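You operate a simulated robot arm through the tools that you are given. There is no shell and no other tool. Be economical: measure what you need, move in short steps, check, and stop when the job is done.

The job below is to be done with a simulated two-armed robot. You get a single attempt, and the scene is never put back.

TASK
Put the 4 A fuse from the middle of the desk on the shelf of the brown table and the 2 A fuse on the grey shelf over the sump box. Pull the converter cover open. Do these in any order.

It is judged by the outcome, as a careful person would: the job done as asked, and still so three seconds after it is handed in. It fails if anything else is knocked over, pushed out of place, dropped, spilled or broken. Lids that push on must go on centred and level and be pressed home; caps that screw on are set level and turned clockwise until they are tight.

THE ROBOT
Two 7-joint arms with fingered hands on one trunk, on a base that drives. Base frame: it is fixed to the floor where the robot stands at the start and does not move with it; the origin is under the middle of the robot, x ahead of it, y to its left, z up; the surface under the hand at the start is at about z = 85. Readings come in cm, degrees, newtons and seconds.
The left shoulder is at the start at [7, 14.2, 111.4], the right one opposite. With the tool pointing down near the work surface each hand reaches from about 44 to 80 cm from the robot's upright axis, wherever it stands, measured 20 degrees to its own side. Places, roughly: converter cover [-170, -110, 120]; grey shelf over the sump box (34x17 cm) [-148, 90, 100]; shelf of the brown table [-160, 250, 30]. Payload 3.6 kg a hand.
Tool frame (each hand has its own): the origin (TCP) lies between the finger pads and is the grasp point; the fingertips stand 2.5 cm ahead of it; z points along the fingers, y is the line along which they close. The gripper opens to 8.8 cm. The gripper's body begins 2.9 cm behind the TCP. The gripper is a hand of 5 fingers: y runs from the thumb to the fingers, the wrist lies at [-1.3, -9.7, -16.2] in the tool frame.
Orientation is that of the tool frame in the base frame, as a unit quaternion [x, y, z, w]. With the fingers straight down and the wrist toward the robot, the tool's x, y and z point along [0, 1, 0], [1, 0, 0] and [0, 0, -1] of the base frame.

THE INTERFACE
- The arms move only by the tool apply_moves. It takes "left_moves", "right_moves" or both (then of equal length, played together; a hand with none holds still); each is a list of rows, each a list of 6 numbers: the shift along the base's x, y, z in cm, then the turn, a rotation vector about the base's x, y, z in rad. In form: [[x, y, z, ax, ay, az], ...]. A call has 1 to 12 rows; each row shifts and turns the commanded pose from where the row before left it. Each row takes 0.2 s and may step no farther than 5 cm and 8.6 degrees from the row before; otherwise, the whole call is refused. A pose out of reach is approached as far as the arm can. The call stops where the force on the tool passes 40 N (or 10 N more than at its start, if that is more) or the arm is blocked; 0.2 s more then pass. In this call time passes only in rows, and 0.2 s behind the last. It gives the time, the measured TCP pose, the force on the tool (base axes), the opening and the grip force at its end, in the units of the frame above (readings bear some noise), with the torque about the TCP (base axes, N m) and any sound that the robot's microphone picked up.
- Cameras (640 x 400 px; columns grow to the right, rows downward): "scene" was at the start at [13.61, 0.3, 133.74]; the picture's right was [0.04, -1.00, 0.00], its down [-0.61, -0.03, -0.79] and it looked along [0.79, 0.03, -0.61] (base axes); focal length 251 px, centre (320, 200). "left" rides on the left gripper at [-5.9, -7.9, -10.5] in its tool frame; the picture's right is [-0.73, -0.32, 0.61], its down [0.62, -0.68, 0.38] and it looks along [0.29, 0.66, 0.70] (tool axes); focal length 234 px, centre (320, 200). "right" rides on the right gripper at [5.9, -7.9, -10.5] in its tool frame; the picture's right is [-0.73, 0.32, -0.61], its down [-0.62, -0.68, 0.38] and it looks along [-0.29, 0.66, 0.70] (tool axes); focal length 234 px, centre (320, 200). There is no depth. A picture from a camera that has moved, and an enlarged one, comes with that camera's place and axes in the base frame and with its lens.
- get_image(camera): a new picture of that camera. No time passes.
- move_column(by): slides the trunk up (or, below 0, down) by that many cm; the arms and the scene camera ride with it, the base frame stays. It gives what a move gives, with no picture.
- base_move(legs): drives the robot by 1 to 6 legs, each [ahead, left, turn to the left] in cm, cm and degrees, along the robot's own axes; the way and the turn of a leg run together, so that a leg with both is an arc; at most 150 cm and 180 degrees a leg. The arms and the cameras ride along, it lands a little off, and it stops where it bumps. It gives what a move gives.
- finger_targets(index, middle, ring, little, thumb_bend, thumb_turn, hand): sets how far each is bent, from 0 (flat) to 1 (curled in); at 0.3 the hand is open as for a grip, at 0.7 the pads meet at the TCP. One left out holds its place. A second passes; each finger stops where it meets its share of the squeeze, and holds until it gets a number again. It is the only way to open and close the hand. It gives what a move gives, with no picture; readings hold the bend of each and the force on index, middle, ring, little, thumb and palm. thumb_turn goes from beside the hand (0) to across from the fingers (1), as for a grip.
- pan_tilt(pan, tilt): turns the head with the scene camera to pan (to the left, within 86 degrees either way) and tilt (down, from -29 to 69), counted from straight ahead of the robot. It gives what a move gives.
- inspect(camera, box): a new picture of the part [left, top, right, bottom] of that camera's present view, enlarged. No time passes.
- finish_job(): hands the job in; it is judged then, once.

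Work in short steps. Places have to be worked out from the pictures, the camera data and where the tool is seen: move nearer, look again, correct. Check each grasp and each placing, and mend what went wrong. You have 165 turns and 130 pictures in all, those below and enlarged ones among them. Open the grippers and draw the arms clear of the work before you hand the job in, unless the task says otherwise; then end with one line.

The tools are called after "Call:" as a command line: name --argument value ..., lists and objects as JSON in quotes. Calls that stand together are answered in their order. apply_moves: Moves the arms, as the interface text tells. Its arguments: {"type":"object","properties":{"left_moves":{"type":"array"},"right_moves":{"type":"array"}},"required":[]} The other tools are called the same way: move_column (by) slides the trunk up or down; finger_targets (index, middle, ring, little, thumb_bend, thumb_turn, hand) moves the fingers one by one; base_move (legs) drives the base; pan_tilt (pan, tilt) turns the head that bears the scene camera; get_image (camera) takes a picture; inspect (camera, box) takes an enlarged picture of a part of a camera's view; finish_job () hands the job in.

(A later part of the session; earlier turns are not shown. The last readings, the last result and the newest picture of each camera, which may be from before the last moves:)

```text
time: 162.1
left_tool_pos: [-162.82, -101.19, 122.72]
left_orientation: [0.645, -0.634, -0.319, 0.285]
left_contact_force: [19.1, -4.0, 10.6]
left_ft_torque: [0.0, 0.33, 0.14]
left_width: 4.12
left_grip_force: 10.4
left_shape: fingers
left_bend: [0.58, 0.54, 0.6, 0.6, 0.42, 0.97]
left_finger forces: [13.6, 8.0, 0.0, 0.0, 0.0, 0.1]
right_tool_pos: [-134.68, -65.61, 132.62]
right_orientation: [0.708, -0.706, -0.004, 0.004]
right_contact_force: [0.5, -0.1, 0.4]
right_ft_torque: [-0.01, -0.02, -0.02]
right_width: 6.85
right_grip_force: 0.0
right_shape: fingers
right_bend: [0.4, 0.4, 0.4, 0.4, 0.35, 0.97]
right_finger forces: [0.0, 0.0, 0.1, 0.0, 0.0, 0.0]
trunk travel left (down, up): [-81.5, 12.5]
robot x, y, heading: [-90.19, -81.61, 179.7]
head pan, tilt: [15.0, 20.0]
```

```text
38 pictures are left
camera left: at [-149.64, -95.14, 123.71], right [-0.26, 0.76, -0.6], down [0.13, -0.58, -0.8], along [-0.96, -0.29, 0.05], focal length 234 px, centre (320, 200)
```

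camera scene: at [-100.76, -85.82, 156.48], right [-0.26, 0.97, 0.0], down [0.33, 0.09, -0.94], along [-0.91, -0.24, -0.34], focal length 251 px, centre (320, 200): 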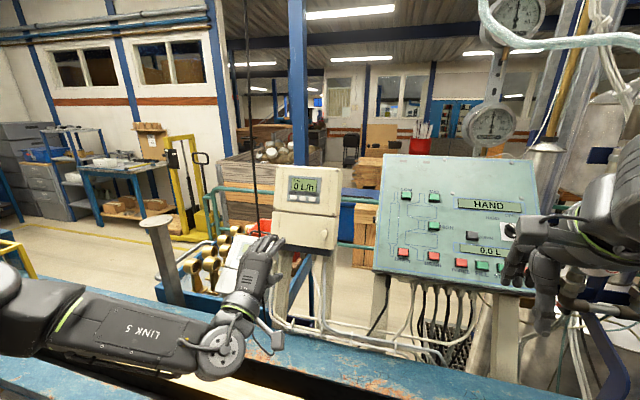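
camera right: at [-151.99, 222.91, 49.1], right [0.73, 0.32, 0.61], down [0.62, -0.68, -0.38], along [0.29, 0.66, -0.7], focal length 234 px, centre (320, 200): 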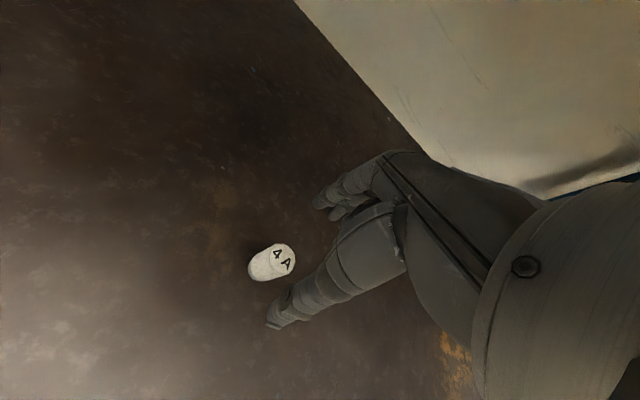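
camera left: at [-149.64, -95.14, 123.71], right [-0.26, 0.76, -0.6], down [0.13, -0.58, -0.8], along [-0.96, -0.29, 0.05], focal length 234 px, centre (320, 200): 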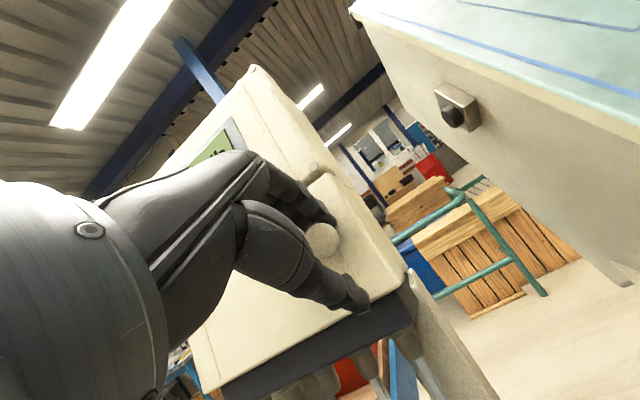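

The index and middle fingertips touch just above and beside the knob, at 19 N. Closing thumb and fingers on it now.

Call:
finger_targets --hand "left" --index 0.8 --middle 0.8 --thumb_bend 0.8

Call:
get_image --camera "left"

Call:
inspect --camera "scene" --box '[240, 160, 340, 250]'

```text
time: 163.1
left_tool_pos: [-163.52, -100.98, 122.36]
left_orientation: [0.645, -0.634, -0.317, 0.285]
left_contact_force: [-2.7, -0.7, 12.2]
left_ft_torque: [-0.23, 0.32, 0.27]
left_width: 0.01
left_grip_force: 21.6
left_shape: fingers
left_bend: [0.77, 0.77, 0.63, 0.6, 0.73, 0.97]
left_finger forces: [12.0, 12.8, 9.9, 0.0, 7.6, 0.0]
right_tool_pos: [-135.39, -65.4, 132.27]
right_orientation: [0.708, -0.707, 0.0, 0.002]
right_contact_force: [-0.4, -0.2, 0.3]
right_ft_torque: [0.03, 0.02, 0.01]
right_width: 6.87
right_grip_force: 0.0
right_shape: fingers
right_bend: [0.4, 0.4, 0.4, 0.4, 0.35, 0.97]
right_finger forces: [0.0, 0.1, 0.0, 0.1, 0.0, 0.0]
trunk travel left (down, up): [-81.5, 12.5]
robot x, y, heading: [-90.34, -81.22, 179.7]
head pan, tilt: [15.0, 20.0]
```

```text
37 pictures are left
camera left: at [-150.26, -95.03, 123.42], right [-0.26, 0.76, -0.6], down [0.14, -0.59, -0.8], along [-0.96, -0.29, 0.05], focal length 234 px, centre (320, 200)
```

left: 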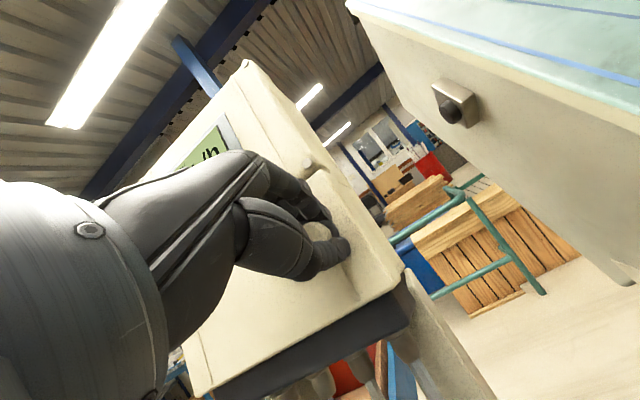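

```text
4.44 times, centred on (290, 205) of scene
camera zoom: at [-104.1, -83.74, 153.04], right [-0.26, 0.97, 0.0], down [0.33, 0.09, -0.94], along [-0.91, -0.24, -0.34], focal length 1116 px, centre (453, 178)
```

zoom: 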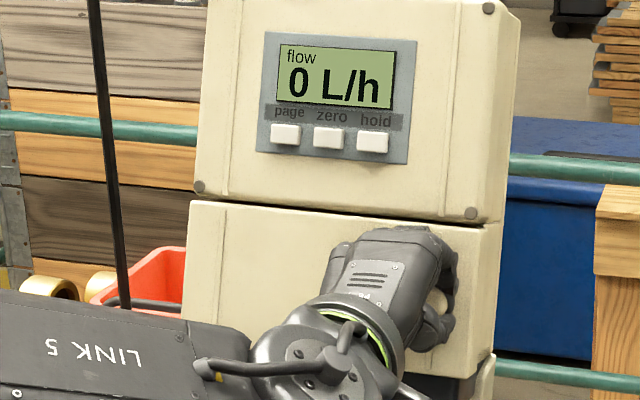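

Thumb and fingers have closed around the knob. Pulling gently along +x to test.

Call:
apply_moves --left_moves '[[0.8, 0, 0, 0, 0, 0], [0.8, 0, 0, 0, 0, 0]]'

Call:
inspect --camera "scene" --box '[240, 160, 340, 250]'

```text
time: 163.7
left_tool_pos: [-161.83, -101.19, 122.51]
left_orientation: [0.646, -0.633, -0.317, 0.285]
left_contact_force: [-6.2, -5.5, 17.9]
left_ft_torque: [-0.13, 0.42, 0.26]
left_width: 0.0
left_grip_force: 9.6
left_shape: fingers
left_bend: [0.78, 0.48, 0.61, 0.6, 0.75, 0.97]
left_finger forces: [0.2, 14.9, 3.5, 0.0, 0.0, 0.0]
right_tool_pos: [-135.35, -65.55, 132.29]
right_orientation: [0.708, -0.706, -0.001, 0.001]
right_contact_force: [-0.3, 0.4, -0.6]
right_ft_torque: [0.0, -0.01, -0.01]
right_width: 6.85
right_grip_force: 0.0
right_shape: fingers
right_bend: [0.4, 0.4, 0.4, 0.4, 0.35, 0.97]
right_finger forces: [0.0, 0.0, 0.0, 0.1, 0.1, 0.1]
trunk travel left (down, up): [-81.5, 12.5]
robot x, y, heading: [-90.32, -81.4, 179.9]
head pan, tilt: [15.0, 20.0]
```

```text
4.44 times, centred on (290, 205) of scene
camera zoom: at [-104.11, -83.93, 153.04], right [-0.26, 0.97, 0.0], down [0.33, 0.09, -0.94], along [-0.91, -0.24, -0.34], focal length 1116 px, centre (453, 178)
```

zoom: 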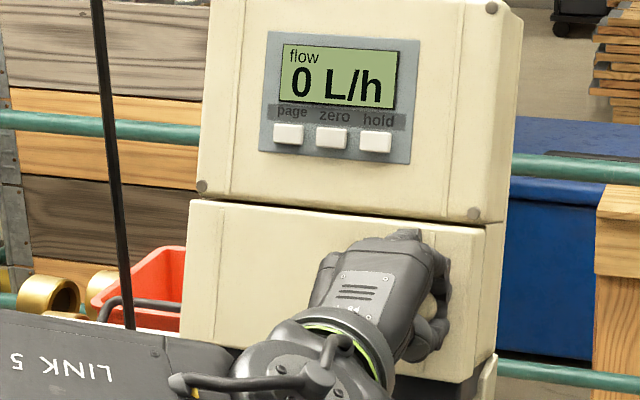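

Index and thumb lost contact; likely slipped. Looking.

Call:
inspect --camera "left" --box '[200, 120, 460, 340]'

```text
1.82 times, centred on (330, 230) of left
camera zoom: at [-148.66, -95.21, 123.42], right [-0.26, 0.76, -0.6], down [0.14, -0.58, -0.8], along [-0.96, -0.29, 0.05], focal length 426 px, centre (302, 146)
```

zoom: 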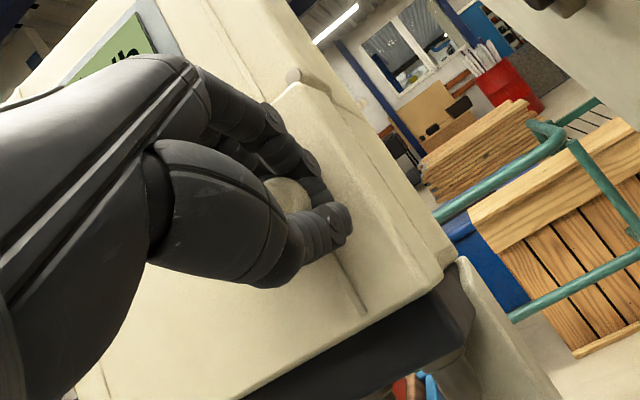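

The index finger passed on the +y side of the knob instead of over it, so the hand must shift about 1.2 cm to −y and go deeper. Opening, shifting, then advancing.

Call:
finger_targets --hand "left" --index 0.45 --middle 0.45 --ring 0.45 --little 0.45 --thumb_bend 0.4

Call:
apply_moves --left_moves '[[0.5, -0.6, 0, 0, 0, 0], [0, -0.6, 0, 0, 0, 0], [-1.0, 0, 0, 0, 0, 0], [-0.8, 0, 0, 0, 0, 0]]'

Call:
inspect --camera "left" --box '[200, 120, 460, 340]'

```text
time: 164.7
left_tool_pos: [-162.06, -101.08, 122.15]
left_orientation: [0.645, -0.635, -0.317, 0.283]
left_contact_force: [1.6, 0.6, -0.1]
left_ft_torque: [-0.03, 0.04, 0.04]
left_width: 5.73
left_grip_force: 0.5
left_shape: fingers
left_bend: [0.45, 0.45, 0.45, 0.45, 0.4, 0.97]
left_finger forces: [0.0, 0.8, 0.1, 0.0, 0.0, 0.0]
right_tool_pos: [-135.49, -65.32, 132.31]
right_orientation: [0.707, -0.707, -0.001, 0.001]
right_contact_force: [0.5, 0.2, 0.0]
right_ft_torque: [-0.01, 0.01, 0.01]
right_width: 6.86
right_grip_force: 0.1
right_shape: fingers
right_bend: [0.4, 0.4, 0.4, 0.4, 0.35, 0.97]
right_finger forces: [0.0, 0.0, 0.1, 0.1, 0.0, 0.1]
trunk travel left (down, up): [-81.5, 12.5]
robot x, y, heading: [-90.72, -81.36, 179.8]
head pan, tilt: [15.0, 20.0]
```

```text
time: 165.7
left_tool_pos: [-162.46, -102.28, 122.83]
left_orientation: [0.644, -0.633, -0.32, 0.285]
left_contact_force: [21.5, -1.3, 7.1]
left_ft_torque: [0.01, 0.41, 0.04]
left_width: 5.17
left_grip_force: 11.6
left_shape: fingers
left_bend: [0.5, 0.48, 0.46, 0.45, 0.4, 0.97]
left_finger forces: [16.8, 3.9, 1.8, 0.0, 0.0, 0.0]
right_tool_pos: [-134.65, -65.56, 132.53]
right_orientation: [0.708, -0.706, -0.003, 0.003]
right_contact_force: [-0.7, 0.1, 0.3]
right_ft_torque: [-0.01, -0.01, 0.03]
right_width: 6.85
right_grip_force: 0.0
right_shape: fingers
right_bend: [0.4, 0.4, 0.4, 0.4, 0.35, 0.97]
right_finger forces: [0.0, 0.0, 0.1, 0.0, 0.0, 0.0]
trunk travel left (down, up): [-81.5, 12.5]
robot x, y, heading: [-89.81, -81.29, 179.8]
head pan, tilt: [15.0, 20.0]
```

```text
1.82 times, centred on (330, 230) of left
camera zoom: at [-149.29, -96.24, 123.74], right [-0.26, 0.76, -0.6], down [0.13, -0.59, -0.8], along [-0.96, -0.29, 0.05], focal length 426 px, centre (302, 146)
```

zoom: 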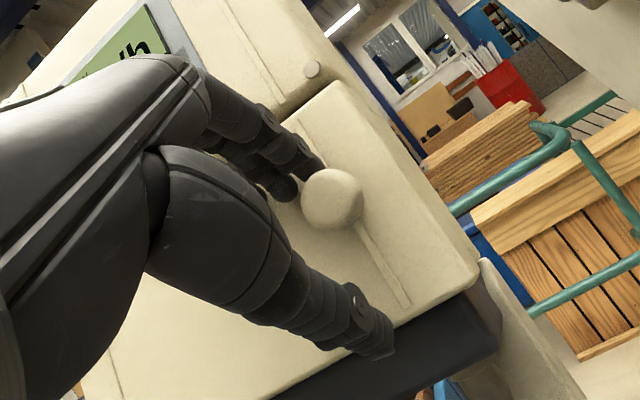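

The index tip is hitting the knob's upper front rather than passing over it. I'll back off slightly, raise 1 cm, open a little more, then advance.

Call:
apply_moves --left_moves '[[1.2, 0, 0.4, 0, 0, 0], [0, 0.3, 0.6, 0, 0, 0]]'

Call:
finger_targets --hand "left" --index 0.38 --middle 0.38 --ring 0.38 --little 0.38

Call:
apply_moves --left_moves '[[-1.2, 0, 0, 0, 0, 0], [-1.0, 0, 0, 0, 0, 0]]'

Call:
inspect --camera "left" --box '[200, 120, 460, 340]'

```text
time: 166.3
left_tool_pos: [-162.06, -101.92, 123.26]
left_orientation: [0.646, -0.634, -0.317, 0.284]
left_contact_force: [-1.2, -0.7, -0.2]
left_ft_torque: [0.02, 0.01, 0.02]
left_width: 5.77
left_grip_force: 0.0
left_shape: fingers
left_bend: [0.45, 0.45, 0.45, 0.45, 0.4, 0.97]
left_finger forces: [0.1, 0.0, 0.1, 0.0, 0.0, 0.0]
right_tool_pos: [-135.4, -65.48, 132.13]
right_orientation: [0.708, -0.706, -0.001, 0.001]
right_contact_force: [0.1, 0.0, -0.1]
right_ft_torque: [0.01, 0.02, -0.03]
right_width: 6.85
right_grip_force: 0.0
right_shape: fingers
right_bend: [0.4, 0.4, 0.4, 0.4, 0.35, 0.97]
right_finger forces: [0.0, 0.1, 0.1, 0.1, 0.0, 0.1]
trunk travel left (down, up): [-81.5, 12.5]
robot x, y, heading: [-90.39, -81.65, 179.8]
head pan, tilt: [15.0, 20.0]
```

```text
time: 167.3
left_tool_pos: [-162.05, -101.96, 123.35]
left_orientation: [0.646, -0.634, -0.317, 0.283]
left_contact_force: [0.3, 0.5, -0.5]
left_ft_torque: [0.01, 0.04, -0.02]
left_width: 6.51
left_grip_force: 0.0
left_shape: fingers
left_bend: [0.38, 0.38, 0.38, 0.38, 0.4, 0.97]
left_finger forces: [0.0, 0.3, 0.0, 0.1, 0.0, 0.1]
right_tool_pos: [-135.48, -65.49, 132.33]
right_orientation: [0.708, -0.706, -0.002, 0.001]
right_contact_force: [0.2, -0.6, -0.4]
right_ft_torque: [0.0, 0.01, -0.01]
right_width: 6.88
right_grip_force: 0.1
right_shape: fingers
right_bend: [0.4, 0.4, 0.4, 0.4, 0.35, 0.97]
right_finger forces: [0.1, 0.1, 0.0, 0.1, 0.0, 0.1]
trunk travel left (down, up): [-81.5, 12.5]
robot x, y, heading: [-90.14, -81.7, 179.9]
head pan, tilt: [15.0, 20.0]
```

```text
time: 167.9
left_tool_pos: [-162.84, -101.91, 124.18]
left_orientation: [0.644, -0.632, -0.321, 0.288]
left_contact_force: [36.3, -0.4, 10.5]
left_ft_torque: [0.06, 0.88, 0.03]
left_width: 5.71
left_grip_force: 19.8
left_shape: fingers
left_bend: [0.46, 0.42, 0.4, 0.38, 0.4, 0.97]
left_finger forces: [27.8, 6.8, 4.6, 0.0, 0.1, 0.1]
right_tool_pos: [-134.11, -65.46, 132.65]
right_orientation: [0.708, -0.706, -0.004, 0.005]
right_contact_force: [-0.3, 0.4, -0.1]
right_ft_torque: [0.02, -0.02, 0.03]
right_width: 6.85
right_grip_force: 0.1
right_shape: fingers
right_bend: [0.4, 0.4, 0.4, 0.4, 0.35, 0.97]
right_finger forces: [0.1, 0.0, 0.0, 0.0, 0.0, 0.0]
trunk travel left (down, up): [-81.5, 12.5]
robot x, y, heading: [-90.16, -81.42, 180.1]
head pan, tilt: [15.0, 20.0]
```

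```text
1.82 times, centred on (330, 230) of left
camera zoom: at [-149.69, -95.96, 125.05], right [-0.26, 0.76, -0.6], down [0.13, -0.59, -0.8], along [-0.96, -0.29, 0.06], focal length 426 px, centre (302, 146)
```

zoom: 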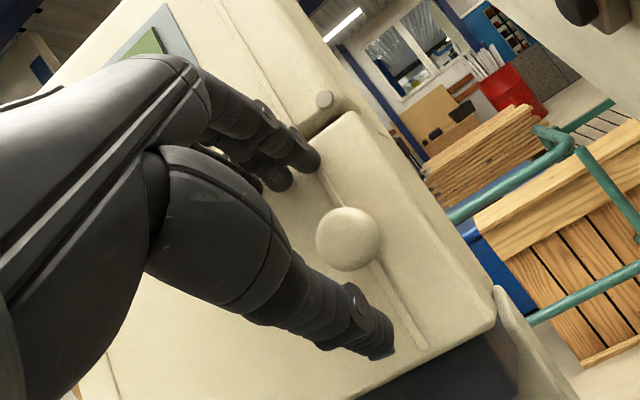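

The fingertips now reach the cover face just above the knob, with the index aligned in y. Ease off, lower 0.8 cm, and close.

Call:
apply_moves --left_moves '[[0.3, 0, -0.4, 0, 0, 0], [0.2, 0, -0.5, 0, 0, 0]]'

Call:
finger_targets --hand "left" --index 0.8 --middle 0.8 --ring 0.38 --thumb_bend 0.8

Call:
inspect --camera "left" --box '[200, 120, 460, 340]'

```text
time: 168.5
left_tool_pos: [-162.53, -101.83, 123.37]
left_orientation: [0.643, -0.632, -0.322, 0.288]
left_contact_force: [32.0, -1.3, 19.3]
left_ft_torque: [-0.11, 1.48, 0.14]
left_width: 6.45
left_grip_force: 18.8
left_shape: fingers
left_bend: [0.39, 0.34, 0.38, 0.38, 0.4, 0.97]
left_finger forces: [14.8, 22.2, 0.5, 0.0, 0.0, 0.0]
right_tool_pos: [-134.0, -65.41, 132.77]
right_orientation: [0.707, -0.707, -0.006, 0.006]
right_contact_force: [0.3, 0.2, 0.2]
right_ft_torque: [0.0, 0.01, -0.01]
right_width: 6.85
right_grip_force: 0.1
right_shape: fingers
right_bend: [0.4, 0.4, 0.4, 0.4, 0.35, 0.97]
right_finger forces: [0.1, 0.0, 0.0, 0.1, 0.0, 0.0]
trunk travel left (down, up): [-81.5, 12.5]
robot x, y, heading: [-90.48, -81.29, 180.0]
head pan, tilt: [15.0, 20.0]
```

```text
time: 169.5
left_tool_pos: [-162.61, -101.77, 123.12]
left_orientation: [0.645, -0.633, -0.319, 0.287]
left_contact_force: [38.9, -0.5, 6.0]
left_ft_torque: [-0.58, 1.3, 0.83]
left_width: 1.8
left_grip_force: 24.5
left_shape: fingers
left_bend: [0.57, 0.8, 0.31, 0.38, 0.69, 0.97]
left_finger forces: [0.0, 0.1, 36.6, 0.0, 13.4, 0.0]
right_tool_pos: [-134.05, -65.48, 132.67]
right_orientation: [0.708, -0.706, -0.005, 0.005]
right_contact_force: [0.1, 0.0, 0.1]
right_ft_torque: [0.01, -0.03, 0.03]
right_width: 6.88
right_grip_force: 0.0
right_shape: fingers
right_bend: [0.4, 0.4, 0.4, 0.4, 0.35, 0.97]
right_finger forces: [0.1, 0.1, 0.1, 0.0, 0.1, 0.0]
trunk travel left (down, up): [-81.5, 12.5]
robot x, y, heading: [-90.16, -81.52, 179.8]
head pan, tilt: [15.0, 20.0]
```

```text
1.82 times, centred on (330, 230) of left
camera zoom: at [-149.37, -95.97, 124.05], right [-0.26, 0.76, -0.6], down [0.13, -0.59, -0.8], along [-0.96, -0.29, 0.06], focal length 426 px, centre (302, 146)
```

zoom: 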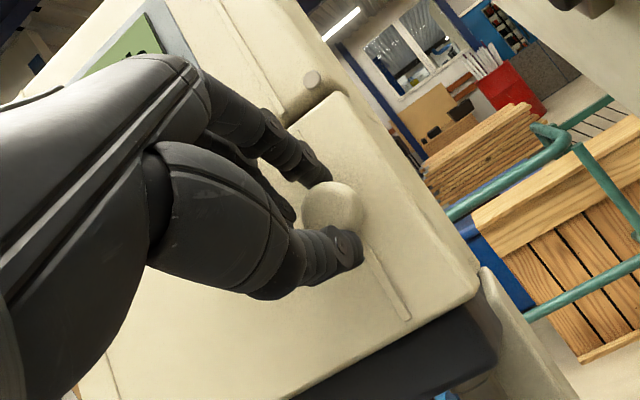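

Index (0.57) and thumb (0.69) now straddle the knob, but the ring finger is pressing the face. Curling ring and little away and firming the pinch.

Call:
finger_targets --hand "left" --index 0.95 --middle 0.95 --ring 0.95 --little 0.95 --thumb_bend 0.95

Call:
inspect --camera "left" --box '[200, 120, 460, 340]'

```text
time: 170.5
left_tool_pos: [-162.64, -101.95, 123.31]
left_orientation: [0.644, -0.633, -0.32, 0.287]
left_contact_force: [36.2, -2.1, 9.8]
left_ft_torque: [-0.87, 1.74, 1.02]
left_width: 1.08
left_grip_force: 39.4
left_shape: fingers
left_bend: [0.6, 0.95, 0.31, 0.95, 0.67, 0.97]
left_finger forces: [11.4, 0.1, 43.7, 0.0, 23.6, 0.0]
right_tool_pos: [-134.12, -65.54, 132.69]
right_orientation: [0.708, -0.707, -0.006, 0.004]
right_contact_force: [-0.6, 0.2, -0.7]
right_ft_torque: [-0.03, 0.01, 0.01]
right_width: 6.88
right_grip_force: 0.0
right_shape: fingers
right_bend: [0.4, 0.4, 0.4, 0.4, 0.35, 0.97]
right_finger forces: [0.0, 0.0, 0.0, 0.1, 0.0, 0.0]
trunk travel left (down, up): [-81.5, 12.5]
robot x, y, heading: [-90.05, -81.2, 179.9]
head pan, tilt: [15.0, 20.0]
```

```text
1.82 times, centred on (330, 230) of left
camera zoom: at [-149.43, -96.0, 124.09], right [-0.26, 0.76, -0.6], down [0.13, -0.59, -0.8], along [-0.96, -0.29, 0.06], focal length 426 px, centre (302, 146)
```

zoom: 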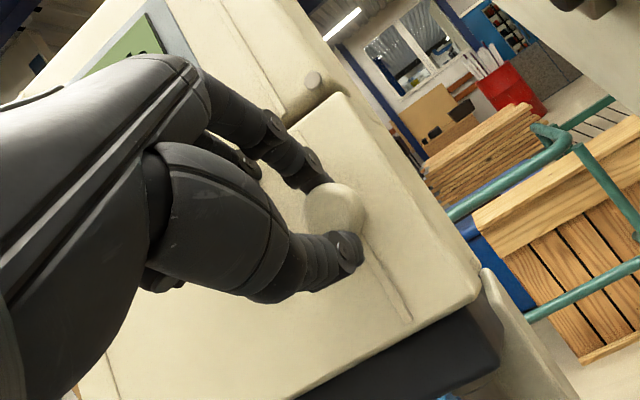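

Index (11 N) and thumb (24 N) hold the knob; the ring finger is jammed on the face and will free itself when pulling. Pulling +x gently.

Call:
apply_moves --left_moves '[[0.5, 0, 0, 0, 0, 0], [0.5, 0, 0, 0, 0, 0], [0.5, 0, 0, 0, 0, 0]]'

Call:
inspect --camera "left" --box '[200, 120, 460, 340]'

```text
time: 171.3
left_tool_pos: [-162.34, -101.99, 122.4]
left_orientation: [0.646, -0.634, -0.318, 0.283]
left_contact_force: [1.8, -4.3, 3.8]
left_ft_torque: [-0.06, 0.26, 0.22]
left_width: 0.98
left_grip_force: 19.7
left_shape: fingers
left_bend: [0.52, 0.95, 0.45, 0.95, 0.74, 0.98]
left_finger forces: [17.0, 0.0, 4.5, 0.1, 16.8, 0.0]
right_tool_pos: [-135.35, -65.62, 132.23]
right_orientation: [0.708, -0.706, -0.001, 0.002]
right_contact_force: [0.4, 0.7, 0.1]
right_ft_torque: [-0.04, -0.02, 0.02]
right_width: 6.87
right_grip_force: 0.0
right_shape: fingers
right_bend: [0.4, 0.4, 0.4, 0.4, 0.35, 0.97]
right_finger forces: [0.1, 0.0, 0.0, 0.0, 0.2, 0.0]
trunk travel left (down, up): [-81.5, 12.5]
robot x, y, heading: [-90.12, -81.26, 179.9]
head pan, tilt: [15.0, 20.0]
```

```text
1.82 times, centred on (330, 230) of left
camera zoom: at [-149.13, -96.06, 123.43], right [-0.26, 0.76, -0.6], down [0.14, -0.58, -0.8], along [-0.96, -0.29, 0.05], focal length 426 px, centre (302, 146)
```

zoom: 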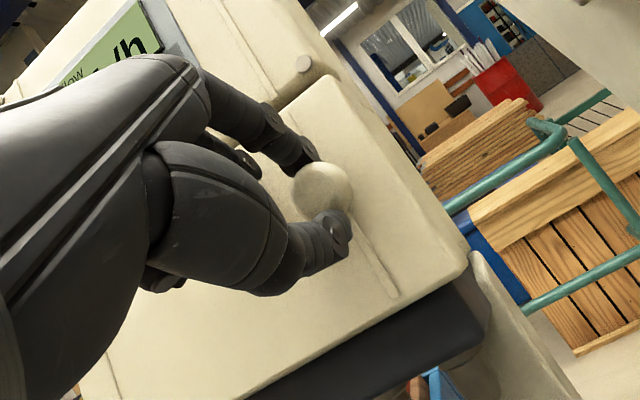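

A balanced pinch now: index 17 N, thumb 17 N. Continuing to pull.

Call:
apply_moves --left_moves '[[0.5, 0, 0, 0, 0, 0], [0.5, 0, 0, 0, 0, 0], [0.5, -0.05, 0, 0, 0, 0]]'

Call:
inspect --camera "left" --box '[200, 120, 460, 340]'

```text
time: 172.1
left_tool_pos: [-160.92, -102.17, 122.34]
left_orientation: [0.646, -0.634, -0.318, 0.282]
left_contact_force: [-7.2, -8.7, 8.4]
left_ft_torque: [0.12, 0.4, 0.22]
left_width: 1.09
left_grip_force: 18.1
left_shape: fingers
left_bend: [0.47, 0.95, 0.45, 0.95, 0.75, 0.99]
left_finger forces: [23.3, 0.0, 0.0, 0.0, 12.7, 0.0]
right_tool_pos: [-135.5, -65.77, 132.33]
right_orientation: [0.708, -0.706, -0.001, -0.001]
right_contact_force: [0.6, -0.7, 0.8]
right_ft_torque: [-0.03, -0.02, 0.01]
right_width: 6.86
right_grip_force: 0.0
right_shape: fingers
right_bend: [0.4, 0.4, 0.4, 0.4, 0.35, 0.97]
right_finger forces: [0.0, 0.0, 0.0, 0.1, 0.1, 0.0]
trunk travel left (down, up): [-81.5, 12.5]
robot x, y, heading: [-90.28, -81.66, 179.8]
head pan, tilt: [15.0, 20.0]
```

```text
1.82 times, centred on (330, 230) of left
camera zoom: at [-147.68, -96.29, 123.4], right [-0.26, 0.76, -0.6], down [0.14, -0.58, -0.8], along [-0.96, -0.29, 0.05], focal length 426 px, centre (302, 146)
```

zoom: 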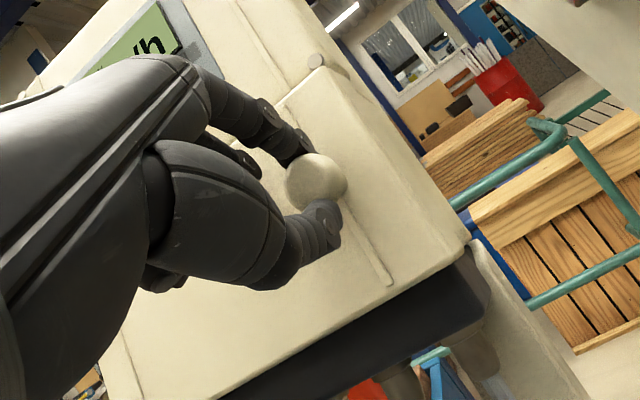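

The knob moved with the hand, so the cover is opening. Continuing along the arc about the left hinge.

Call:
apply_moves --left_moves '[[0.7, -0.2, 0, 0, 0, -0.03], [0.7, -0.25, 0, 0, 0, -0.03], [0.7, -0.3, 0, 0, 0, -0.03], [0.7, -0.35, 0, 0, 0, -0.03], [0.7, -0.4, 0, 0, 0, -0.03]]'

Call:
get_image --camera "left"

Call:
inspect --camera "scene" --box '[240, 160, 340, 250]'

```text
time: 173.3
left_tool_pos: [-157.38, -103.73, 122.55]
left_orientation: [-0.597, 0.68, 0.338, -0.26]
left_contact_force: [-11.9, -8.9, 19.4]
left_ft_torque: [0.39, 0.27, 0.37]
left_width: 1.4
left_grip_force: 18.9
left_shape: fingers
left_bend: [0.35, 0.95, 0.45, 0.95, 0.85, 0.98]
left_finger forces: [28.5, 0.0, 0.1, 0.0, 8.8, 0.1]
right_tool_pos: [-135.46, -65.74, 132.19]
right_orientation: [0.707, -0.707, -0.002, 0.001]
right_contact_force: [-0.2, -0.3, -0.6]
right_ft_torque: [-0.05, 0.03, -0.01]
right_width: 6.88
right_grip_force: 0.0
right_shape: fingers
right_bend: [0.4, 0.4, 0.4, 0.4, 0.35, 0.97]
right_finger forces: [0.1, 0.1, 0.0, 0.1, 0.0, 0.0]
trunk travel left (down, up): [-81.5, 12.5]
robot x, y, heading: [-89.79, -81.24, 179.8]
head pan, tilt: [15.0, 20.0]
```

```text
27 pictures are left
camera left: at [-143.4, -99.82, 123.52], right [-0.14, 0.79, -0.6], down [0.05, -0.6, -0.8], along [-0.99, -0.14, 0.05], focal length 234 px, centre (320, 200)
```

left: 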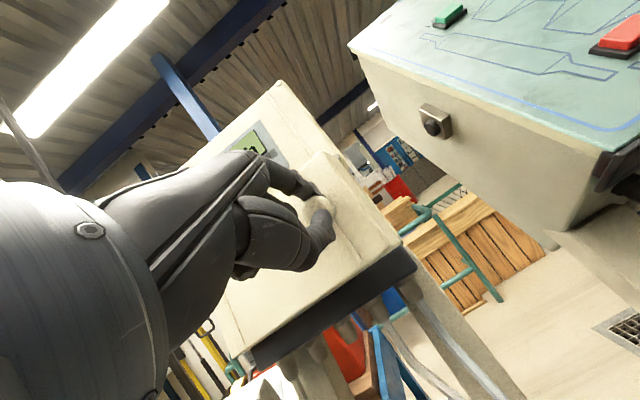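

```text
4.44 times, centred on (290, 205) of scene
camera zoom: at [-104.31, -84.08, 153.02], right [-0.26, 0.97, 0.0], down [0.33, 0.09, -0.94], along [-0.91, -0.24, -0.34], focal length 1116 px, centre (453, 178)
```

zoom: 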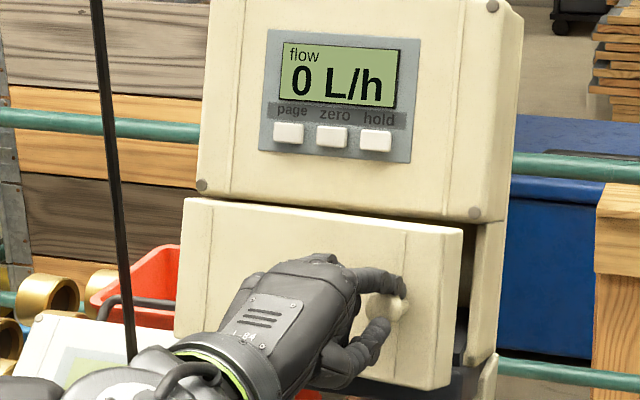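

The cover is hinged at left and about 17° open. Continuing the arc.

Call:
apply_moves --left_moves '[[0.7, -0.4, 0, 0, 0, -0.04], [0.7, -0.45, 0, 0, 0, -0.04], [0.7, -0.5, 0, 0, 0, -0.04], [0.65, -0.5, 0, 0, 0, -0.04], [0.65, -0.55, 0, 0, 0, -0.04], [0.65, -0.6, 0, 0, 0, -0.04]]'

Call:
inspect --camera "scene" --box '[220, 150, 350, 260]'

```text
time: 174.7
left_tool_pos: [-153.23, -106.54, 121.89]
left_orientation: [-0.511, 0.748, 0.364, -0.216]
left_contact_force: [0.5, -0.4, 1.4]
left_ft_torque: [-0.02, -0.03, -0.03]
left_width: 0.29
left_grip_force: 0.0
left_shape: fingers
left_bend: [0.71, 0.95, 0.46, 0.95, 0.89, 0.97]
left_finger forces: [0.1, 0.0, 0.0, 0.1, 0.0, 0.0]
right_tool_pos: [-135.55, -65.61, 132.16]
right_orientation: [0.708, -0.706, -0.002, 0.002]
right_contact_force: [0.4, -0.4, 0.2]
right_ft_torque: [0.0, 0.01, 0.02]
right_width: 6.87
right_grip_force: 0.1
right_shape: fingers
right_bend: [0.4, 0.4, 0.4, 0.4, 0.35, 0.97]
right_finger forces: [0.1, 0.0, 0.0, 0.0, 0.1, 0.0]
trunk travel left (down, up): [-81.5, 12.5]
robot x, y, heading: [-90.33, -81.28, 179.9]
head pan, tilt: [15.0, 20.0]
```

```text
3.64 times, centred on (285, 205) of scene
camera zoom: at [-104.27, -83.88, 152.99], right [-0.26, 0.97, 0.0], down [0.33, 0.09, -0.94], along [-0.91, -0.24, -0.34], focal length 913 px, centre (447, 182)
```

zoom: 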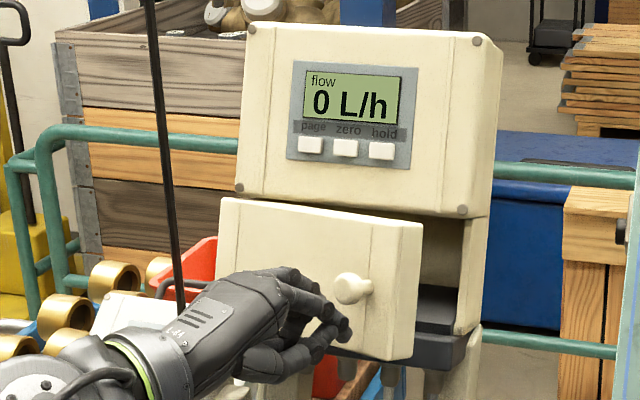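

The cover is open about 30° and stays there; the pinch slipped off. I'll finish by sweeping it wider from the inside with the right hand. First, retract the left hand and prepare the right.

Call:
apply_moves --left_moves '[[3, 0, -1, 0, 0, 0], [4.5, 0, 0, 0, 0, 0], [4.5, 0, 0, 0, 0, 0], [4, -1, 0, 0, 0, 0]]'

Call:
finger_targets --hand "right" --index 0.45 --middle 0.45 --ring 0.9 --little 0.9 --thumb_bend 0.7

Call:
base_move --legs '[[0, 14, 0]]'

Call:
get_image --camera "scene"

Call:
get_image --camera "right"

```text
time: 175.7
left_tool_pos: [-136.73, -107.69, 121.42]
left_orientation: [-0.511, 0.747, 0.366, -0.217]
left_contact_force: [0.5, 0.6, -0.4]
left_ft_torque: [0.01, -0.01, 0.0]
left_width: 0.25
left_grip_force: 0.1
left_shape: fingers
left_bend: [0.71, 0.95, 0.46, 0.95, 0.89, 0.97]
left_finger forces: [0.0, 0.1, 0.0, 0.1, 0.1, 0.0]
right_tool_pos: [-135.38, -65.59, 132.38]
right_orientation: [0.708, -0.707, -0.001, 0.002]
right_contact_force: [-0.6, -0.2, 0.5]
right_ft_torque: [-0.04, 0.0, 0.0]
right_width: 6.84
right_grip_force: 0.0
right_shape: fingers
right_bend: [0.4, 0.4, 0.4, 0.4, 0.35, 0.97]
right_finger forces: [0.0, 0.0, 0.1, 0.0, 0.1, 0.0]
trunk travel left (down, up): [-81.5, 12.5]
robot x, y, heading: [-89.87, -81.01, 180.0]
head pan, tilt: [15.0, 20.0]
```

```text
time: 176.7
left_tool_pos: [-137.07, -107.65, 121.25]
left_orientation: [-0.511, 0.747, 0.365, -0.217]
left_contact_force: [-0.5, 0.4, -0.6]
left_ft_torque: [0.01, 0.02, 0.01]
left_width: 0.25
left_grip_force: 0.0
left_shape: fingers
left_bend: [0.71, 0.95, 0.46, 0.95, 0.89, 0.97]
left_finger forces: [0.0, 0.0, 0.0, 0.1, 0.0, 0.0]
right_tool_pos: [-135.74, -65.52, 132.28]
right_orientation: [0.708, -0.707, -0.001, 0.001]
right_contact_force: [0.3, -0.3, 0.0]
right_ft_torque: [0.01, 0.02, -0.04]
right_width: 2.62
right_grip_force: 0.1
right_shape: fingers
right_bend: [0.45, 0.45, 0.9, 0.9, 0.7, 0.97]
right_finger forces: [0.0, 0.0, 0.0, 0.0, 0.0, 0.1]
trunk travel left (down, up): [-81.5, 12.5]
robot x, y, heading: [-90.34, -81.37, 179.7]
head pan, tilt: [15.0, 20.0]
```

```text
time: 178.1
left_tool_pos: [-136.96, -121.34, 121.34]
left_orientation: [-0.51, 0.748, 0.365, -0.216]
left_contact_force: [0.6, 0.3, 0.2]
left_ft_torque: [-0.03, 0.02, 0.0]
left_width: 0.25
left_grip_force: 0.0
left_shape: fingers
left_bend: [0.71, 0.95, 0.46, 0.95, 0.89, 0.97]
left_finger forces: [0.1, 0.1, 0.1, 0.0, 0.0, 0.0]
right_tool_pos: [-135.49, -79.25, 132.23]
right_orientation: [-0.707, 0.708, 0.001, -0.003]
right_contact_force: [0.7, 0.5, 0.2]
right_ft_torque: [-0.01, 0.0, 0.02]
right_width: 2.62
right_grip_force: 0.1
right_shape: fingers
right_bend: [0.45, 0.45, 0.9, 0.9, 0.7, 0.97]
right_finger forces: [0.1, 0.0, 0.0, 0.0, 0.0, 0.0]
trunk travel left (down, up): [-81.5, 12.5]
robot x, y, heading: [-90.56, -95.14, 179.8]
head pan, tilt: [15.0, 20.0]
```

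```text
24 pictures are left
camera scene: at [-104.32, -97.56, 153.02], right [-0.26, 0.97, 0.0], down [0.33, 0.09, -0.94], along [-0.91, -0.24, -0.34], focal length 251 px, centre (320, 200)
```

scene: 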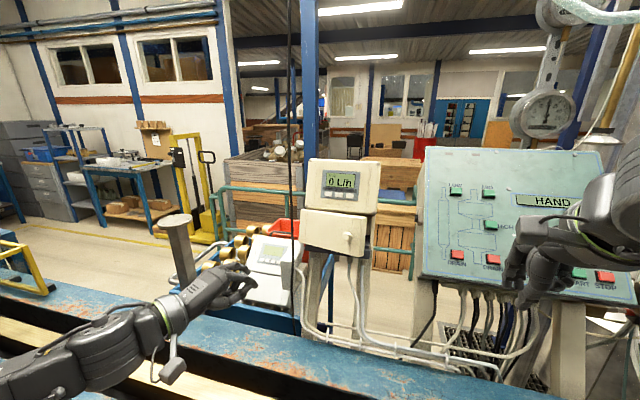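

```text
23 pictures are left
camera right: at [-127.58, -85.1, 142.75], right [-0.32, 0.73, 0.61], down [0.68, 0.62, -0.39], along [-0.66, 0.29, -0.69], focal length 234 px, centre (320, 200)
```

right: 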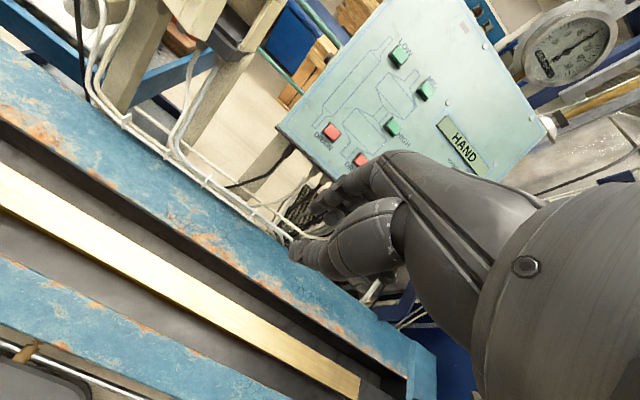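

I'll shift left 8 cm more, then bring the right hand left of the control panel, staying clear of its buttons.

Call:
base_move --legs '[[0, 8, 0]]'

Call:
apply_moves --right_moves '[[0, -4, 0, 0, 0, 0], [0, -4, 0, 0, 0, 0], [-3, 0, 0, 0, 0, 0], [-3, 0, 0, 0, 0, 0]]'

Call:
get_image --camera "scene"

Call:
get_image --camera "right"

```text
time: 179.1
left_tool_pos: [-137.05, -129.29, 121.41]
left_orientation: [-0.51, 0.748, 0.365, -0.218]
left_contact_force: [-0.1, -0.2, 0.0]
left_ft_torque: [-0.01, 0.01, -0.03]
left_width: 0.27
left_grip_force: 0.1
left_shape: fingers
left_bend: [0.71, 0.95, 0.46, 0.95, 0.89, 0.97]
left_finger forces: [0.0, 0.0, 0.0, 0.0, 0.0, 0.0]
right_tool_pos: [-135.74, -87.12, 132.08]
right_orientation: [0.708, -0.707, 0.002, 0.003]
right_contact_force: [-1.1, 0.2, -0.7]
right_ft_torque: [-0.02, -0.02, 0.05]
right_width: 2.65
right_grip_force: 0.1
right_shape: fingers
right_bend: [0.45, 0.45, 0.9, 0.9, 0.7, 0.97]
right_finger forces: [0.0, 0.1, 0.0, 0.0, 0.0, 0.1]
trunk travel left (down, up): [-81.5, 12.5]
robot x, y, heading: [-90.63, -103.79, 179.9]
head pan, tilt: [15.0, 20.0]
```

```text
time: 180.1
left_tool_pos: [-137.17, -129.65, 121.27]
left_orientation: [-0.511, 0.748, 0.366, -0.216]
left_contact_force: [-0.4, -0.2, -0.1]
left_ft_torque: [0.01, -0.01, 0.01]
left_width: 0.26
left_grip_force: 0.1
left_shape: fingers
left_bend: [0.71, 0.95, 0.46, 0.95, 0.89, 0.97]
left_finger forces: [0.0, 0.0, 0.0, 0.0, 0.0, 0.0]
right_tool_pos: [-141.78, -95.56, 131.95]
right_orientation: [0.708, -0.706, 0.0, 0.001]
right_contact_force: [-0.3, 0.2, -0.3]
right_ft_torque: [-0.03, 0.01, 0.02]
right_width: 2.59
right_grip_force: 0.0
right_shape: fingers
right_bend: [0.45, 0.45, 0.9, 0.9, 0.7, 0.97]
right_finger forces: [0.0, 0.0, 0.0, 0.0, 0.1, 0.0]
trunk travel left (down, up): [-81.5, 12.5]
robot x, y, heading: [-90.31, -103.4, 180.0]
head pan, tilt: [15.0, 20.0]
```

```text
22 pictures are left
camera scene: at [-104.53, -105.82, 153.0], right [-0.26, 0.97, 0.0], down [0.33, 0.09, -0.94], along [-0.91, -0.24, -0.34], focal length 251 px, centre (320, 200)
```

scene: 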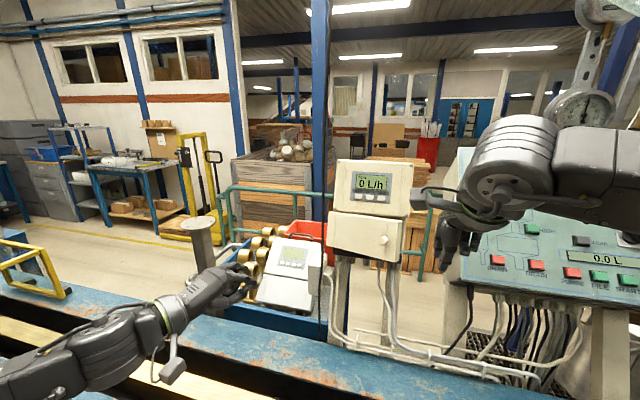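

```text
21 pictures are left
camera right: at [-133.88, -101.4, 142.53], right [-0.32, 0.73, 0.61], down [0.68, 0.62, -0.39], along [-0.66, 0.29, -0.7], focal length 234 px, centre (320, 200)
```

right: 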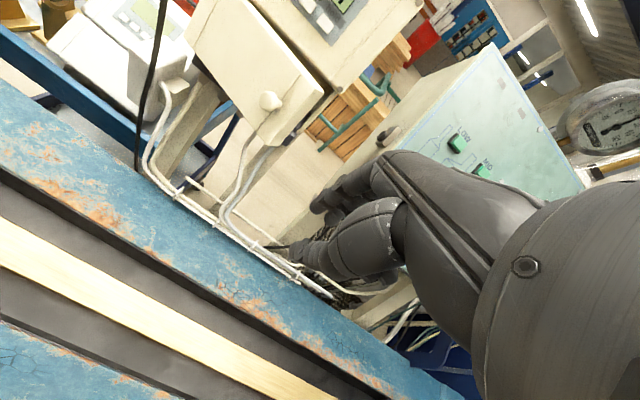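

Checking how far the cover still stands open.

Call:
inspect --camera "right" --box '[140, 0, 400, 180]'

Call:
inspect --camera "scene" --box '[300, 140, 460, 280]'

```text
2.22 times, centred on (270, 90) of right
camera zoom: at [-133.88, -101.4, 142.53], right [-0.32, 0.73, 0.61], down [0.68, 0.62, -0.39], along [-0.66, 0.29, -0.7], focal length 520 px, centre (431, 444)
```

zoom: 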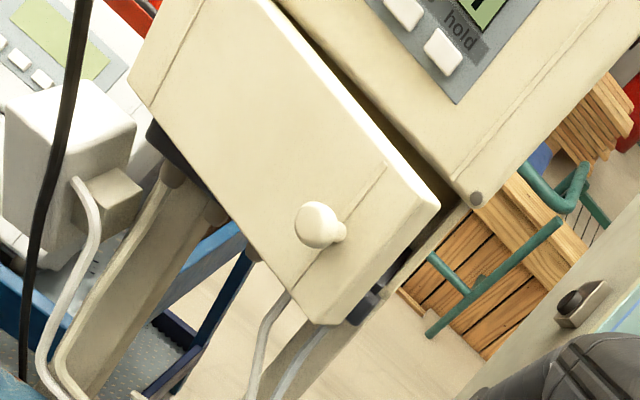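

```text
2.86 times, centred on (380, 210) of scene
camera zoom: at [-104.53, -105.82, 153.0], right [-0.26, 0.97, 0.0], down [0.33, 0.09, -0.94], along [-0.91, -0.24, -0.34], focal length 718 px, centre (149, 171)
```

zoom: 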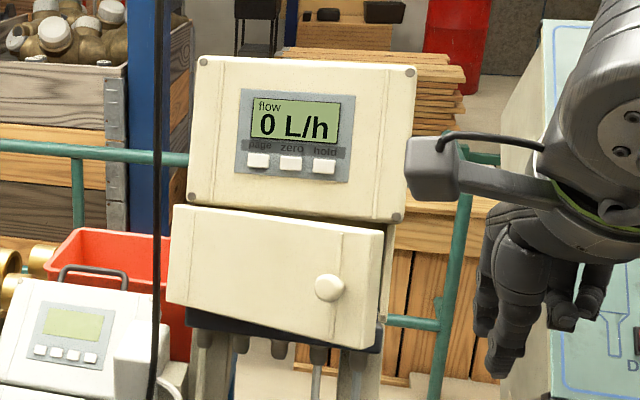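

The cover is about 26° open (knob near (−157, −105), free edge near (−160, −100)). The gap beside the control panel is too narrow for the right hand, so I'll back it off and return with the left: index straight, other fingers curled, to hook behind the free edge.

Call:
apply_moves --right_moves '[[3, 0, 0, 0, 0, 0], [3, 0, 0, 0, 0, 0], [0, 4, 0, 0, 0, 0], [0, 4, 0, 0, 0, 0]]'

Call:
base_move --legs '[[0, -23, 0]]'

Call:
finger_targets --hand "left" --index 0.0 --middle 1.0 --ring 1.0 --little 1.0 --thumb_bend 0.9

Call:
apply_moves --left_moves '[[-3, 1.5, 0, 0, 0, 0], [-3, 1.5, 0, 0, 0, 0], [-3, 1.5, 0, 0, 0, 0], [-3, 1.0, 0, 0, 0, 0]]'

Call:
get_image --camera "left"

Call:
inspect --camera "scene" --box '[220, 150, 350, 260]'

```text
time: 181.1
left_tool_pos: [-136.89, -129.48, 121.38]
left_orientation: [-0.511, 0.747, 0.365, -0.218]
left_contact_force: [-0.2, -0.4, -0.2]
left_ft_torque: [-0.05, 0.01, 0.04]
left_width: 0.26
left_grip_force: 0.1
left_shape: fingers
left_bend: [0.71, 0.95, 0.46, 0.95, 0.89, 0.97]
left_finger forces: [0.0, 0.0, 0.1, 0.0, 0.0, 0.0]
right_tool_pos: [-135.54, -87.12, 131.89]
right_orientation: [0.708, -0.706, 0.0, 0.001]
right_contact_force: [-0.4, 0.6, 0.6]
right_ft_torque: [-0.03, -0.01, 0.0]
right_width: 2.63
right_grip_force: 0.1
right_shape: fingers
right_bend: [0.45, 0.45, 0.9, 0.9, 0.7, 0.97]
right_finger forces: [0.0, 0.0, 0.1, 0.0, 0.0, 0.1]
trunk travel left (down, up): [-81.5, 12.5]
robot x, y, heading: [-90.63, -103.53, 180.0]
head pan, tilt: [15.0, 20.0]
```

```text
time: 182.8
left_tool_pos: [-136.83, -107.99, 121.21]
left_orientation: [-0.513, 0.745, 0.367, -0.218]
left_contact_force: [0.1, -0.2, -0.6]
left_ft_torque: [-0.01, 0.01, -0.02]
left_width: 0.28
left_grip_force: 0.0
left_shape: fingers
left_bend: [0.71, 0.95, 0.46, 0.95, 0.89, 0.97]
left_finger forces: [0.0, 0.0, 0.0, 0.0, 0.1, 0.1]
right_tool_pos: [-135.86, -65.69, 131.98]
right_orientation: [0.71, -0.704, -0.002, 0.0]
right_contact_force: [-0.2, -1.0, -0.3]
right_ft_torque: [0.01, -0.03, 0.0]
right_width: 2.65
right_grip_force: 0.0
right_shape: fingers
right_bend: [0.45, 0.45, 0.9, 0.9, 0.7, 0.97]
right_finger forces: [0.1, 0.1, 0.0, 0.1, 0.1, 0.0]
trunk travel left (down, up): [-81.5, 12.5]
robot x, y, heading: [-90.61, -81.22, -179.6]
head pan, tilt: [15.0, 20.0]
```

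```text
time: 183.8
left_tool_pos: [-136.89, -107.75, 121.29]
left_orientation: [-0.514, 0.746, 0.365, -0.217]
left_contact_force: [0.1, 0.2, -0.3]
left_ft_torque: [-0.02, 0.01, 0.01]
left_width: 4.47
left_grip_force: 0.1
left_shape: fingers
left_bend: [0.0, 1.0, 1.0, 1.0, 0.9, 0.98]
left_finger forces: [0.0, 0.0, 0.0, 0.1, 0.0, 0.1]
right_tool_pos: [-135.81, -65.55, 131.93]
right_orientation: [0.711, -0.704, 0.0, 0.001]
right_contact_force: [0.6, 0.0, -0.4]
right_ft_torque: [0.02, 0.04, 0.0]
right_width: 2.62
right_grip_force: 0.1
right_shape: fingers
right_bend: [0.45, 0.45, 0.9, 0.9, 0.7, 0.97]
right_finger forces: [0.1, 0.0, 0.1, 0.0, 0.1, 0.0]
trunk travel left (down, up): [-81.5, 12.5]
robot x, y, heading: [-90.4, -80.73, -179.5]
head pan, tilt: [15.0, 20.0]
```

```text
time: 184.8
left_tool_pos: [-149.03, -101.85, 121.14]
left_orientation: [-0.513, 0.746, 0.365, -0.217]
left_contact_force: [-0.1, 0.5, 0.1]
left_ft_torque: [-0.03, 0.01, -0.01]
left_width: 4.5
left_grip_force: 0.0
left_shape: fingers
left_bend: [0.0, 1.0, 1.0, 1.0, 0.9, 0.98]
left_finger forces: [0.0, 0.0, 0.0, 0.1, 0.1, 0.0]
right_tool_pos: [-136.0, -65.38, 131.87]
right_orientation: [0.711, -0.704, 0.0, 0.001]
right_contact_force: [-0.2, -0.6, 0.1]
right_ft_torque: [-0.03, 0.01, -0.02]
right_width: 2.63
right_grip_force: 0.1
right_shape: fingers
right_bend: [0.45, 0.45, 0.9, 0.9, 0.7, 0.97]
right_finger forces: [0.0, 0.0, 0.0, 0.1, 0.0, 0.1]
trunk travel left (down, up): [-81.5, 12.5]
robot x, y, heading: [-90.1, -81.07, -179.5]
head pan, tilt: [15.0, 20.0]
```

```text
18 pictures are left
camera left: at [-134.69, -101.36, 122.29], right [0.05, 0.8, -0.6], down [-0.09, -0.59, -0.8], along [-0.99, 0.09, 0.04], focal length 234 px, centre (320, 200)
```

left: 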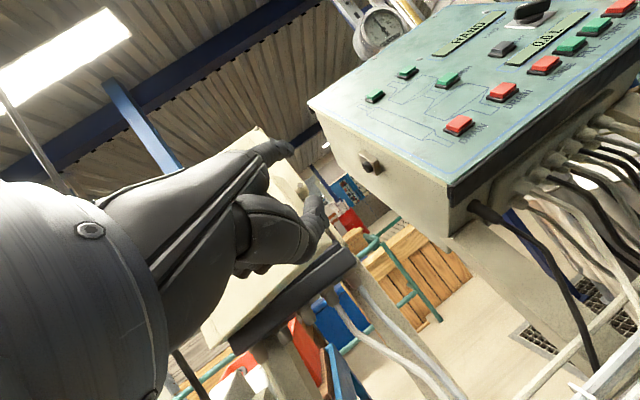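

```text
3.64 times, centred on (285, 205) of scene
camera zoom: at [-104.57, -83.59, 152.99], right [-0.27, 0.96, 0.0], down [0.33, 0.09, -0.94], along [-0.91, -0.25, -0.34], focal length 913 px, centre (447, 182)
```

zoom: 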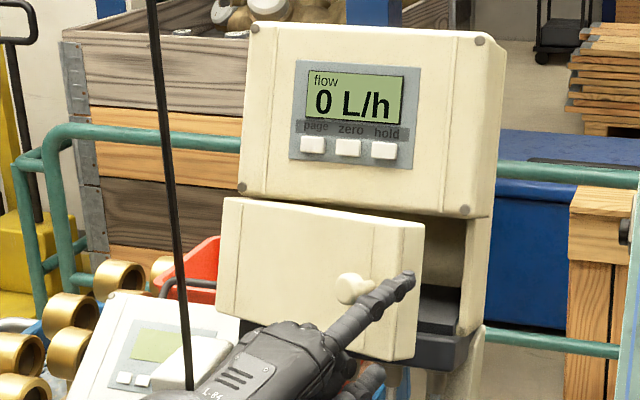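

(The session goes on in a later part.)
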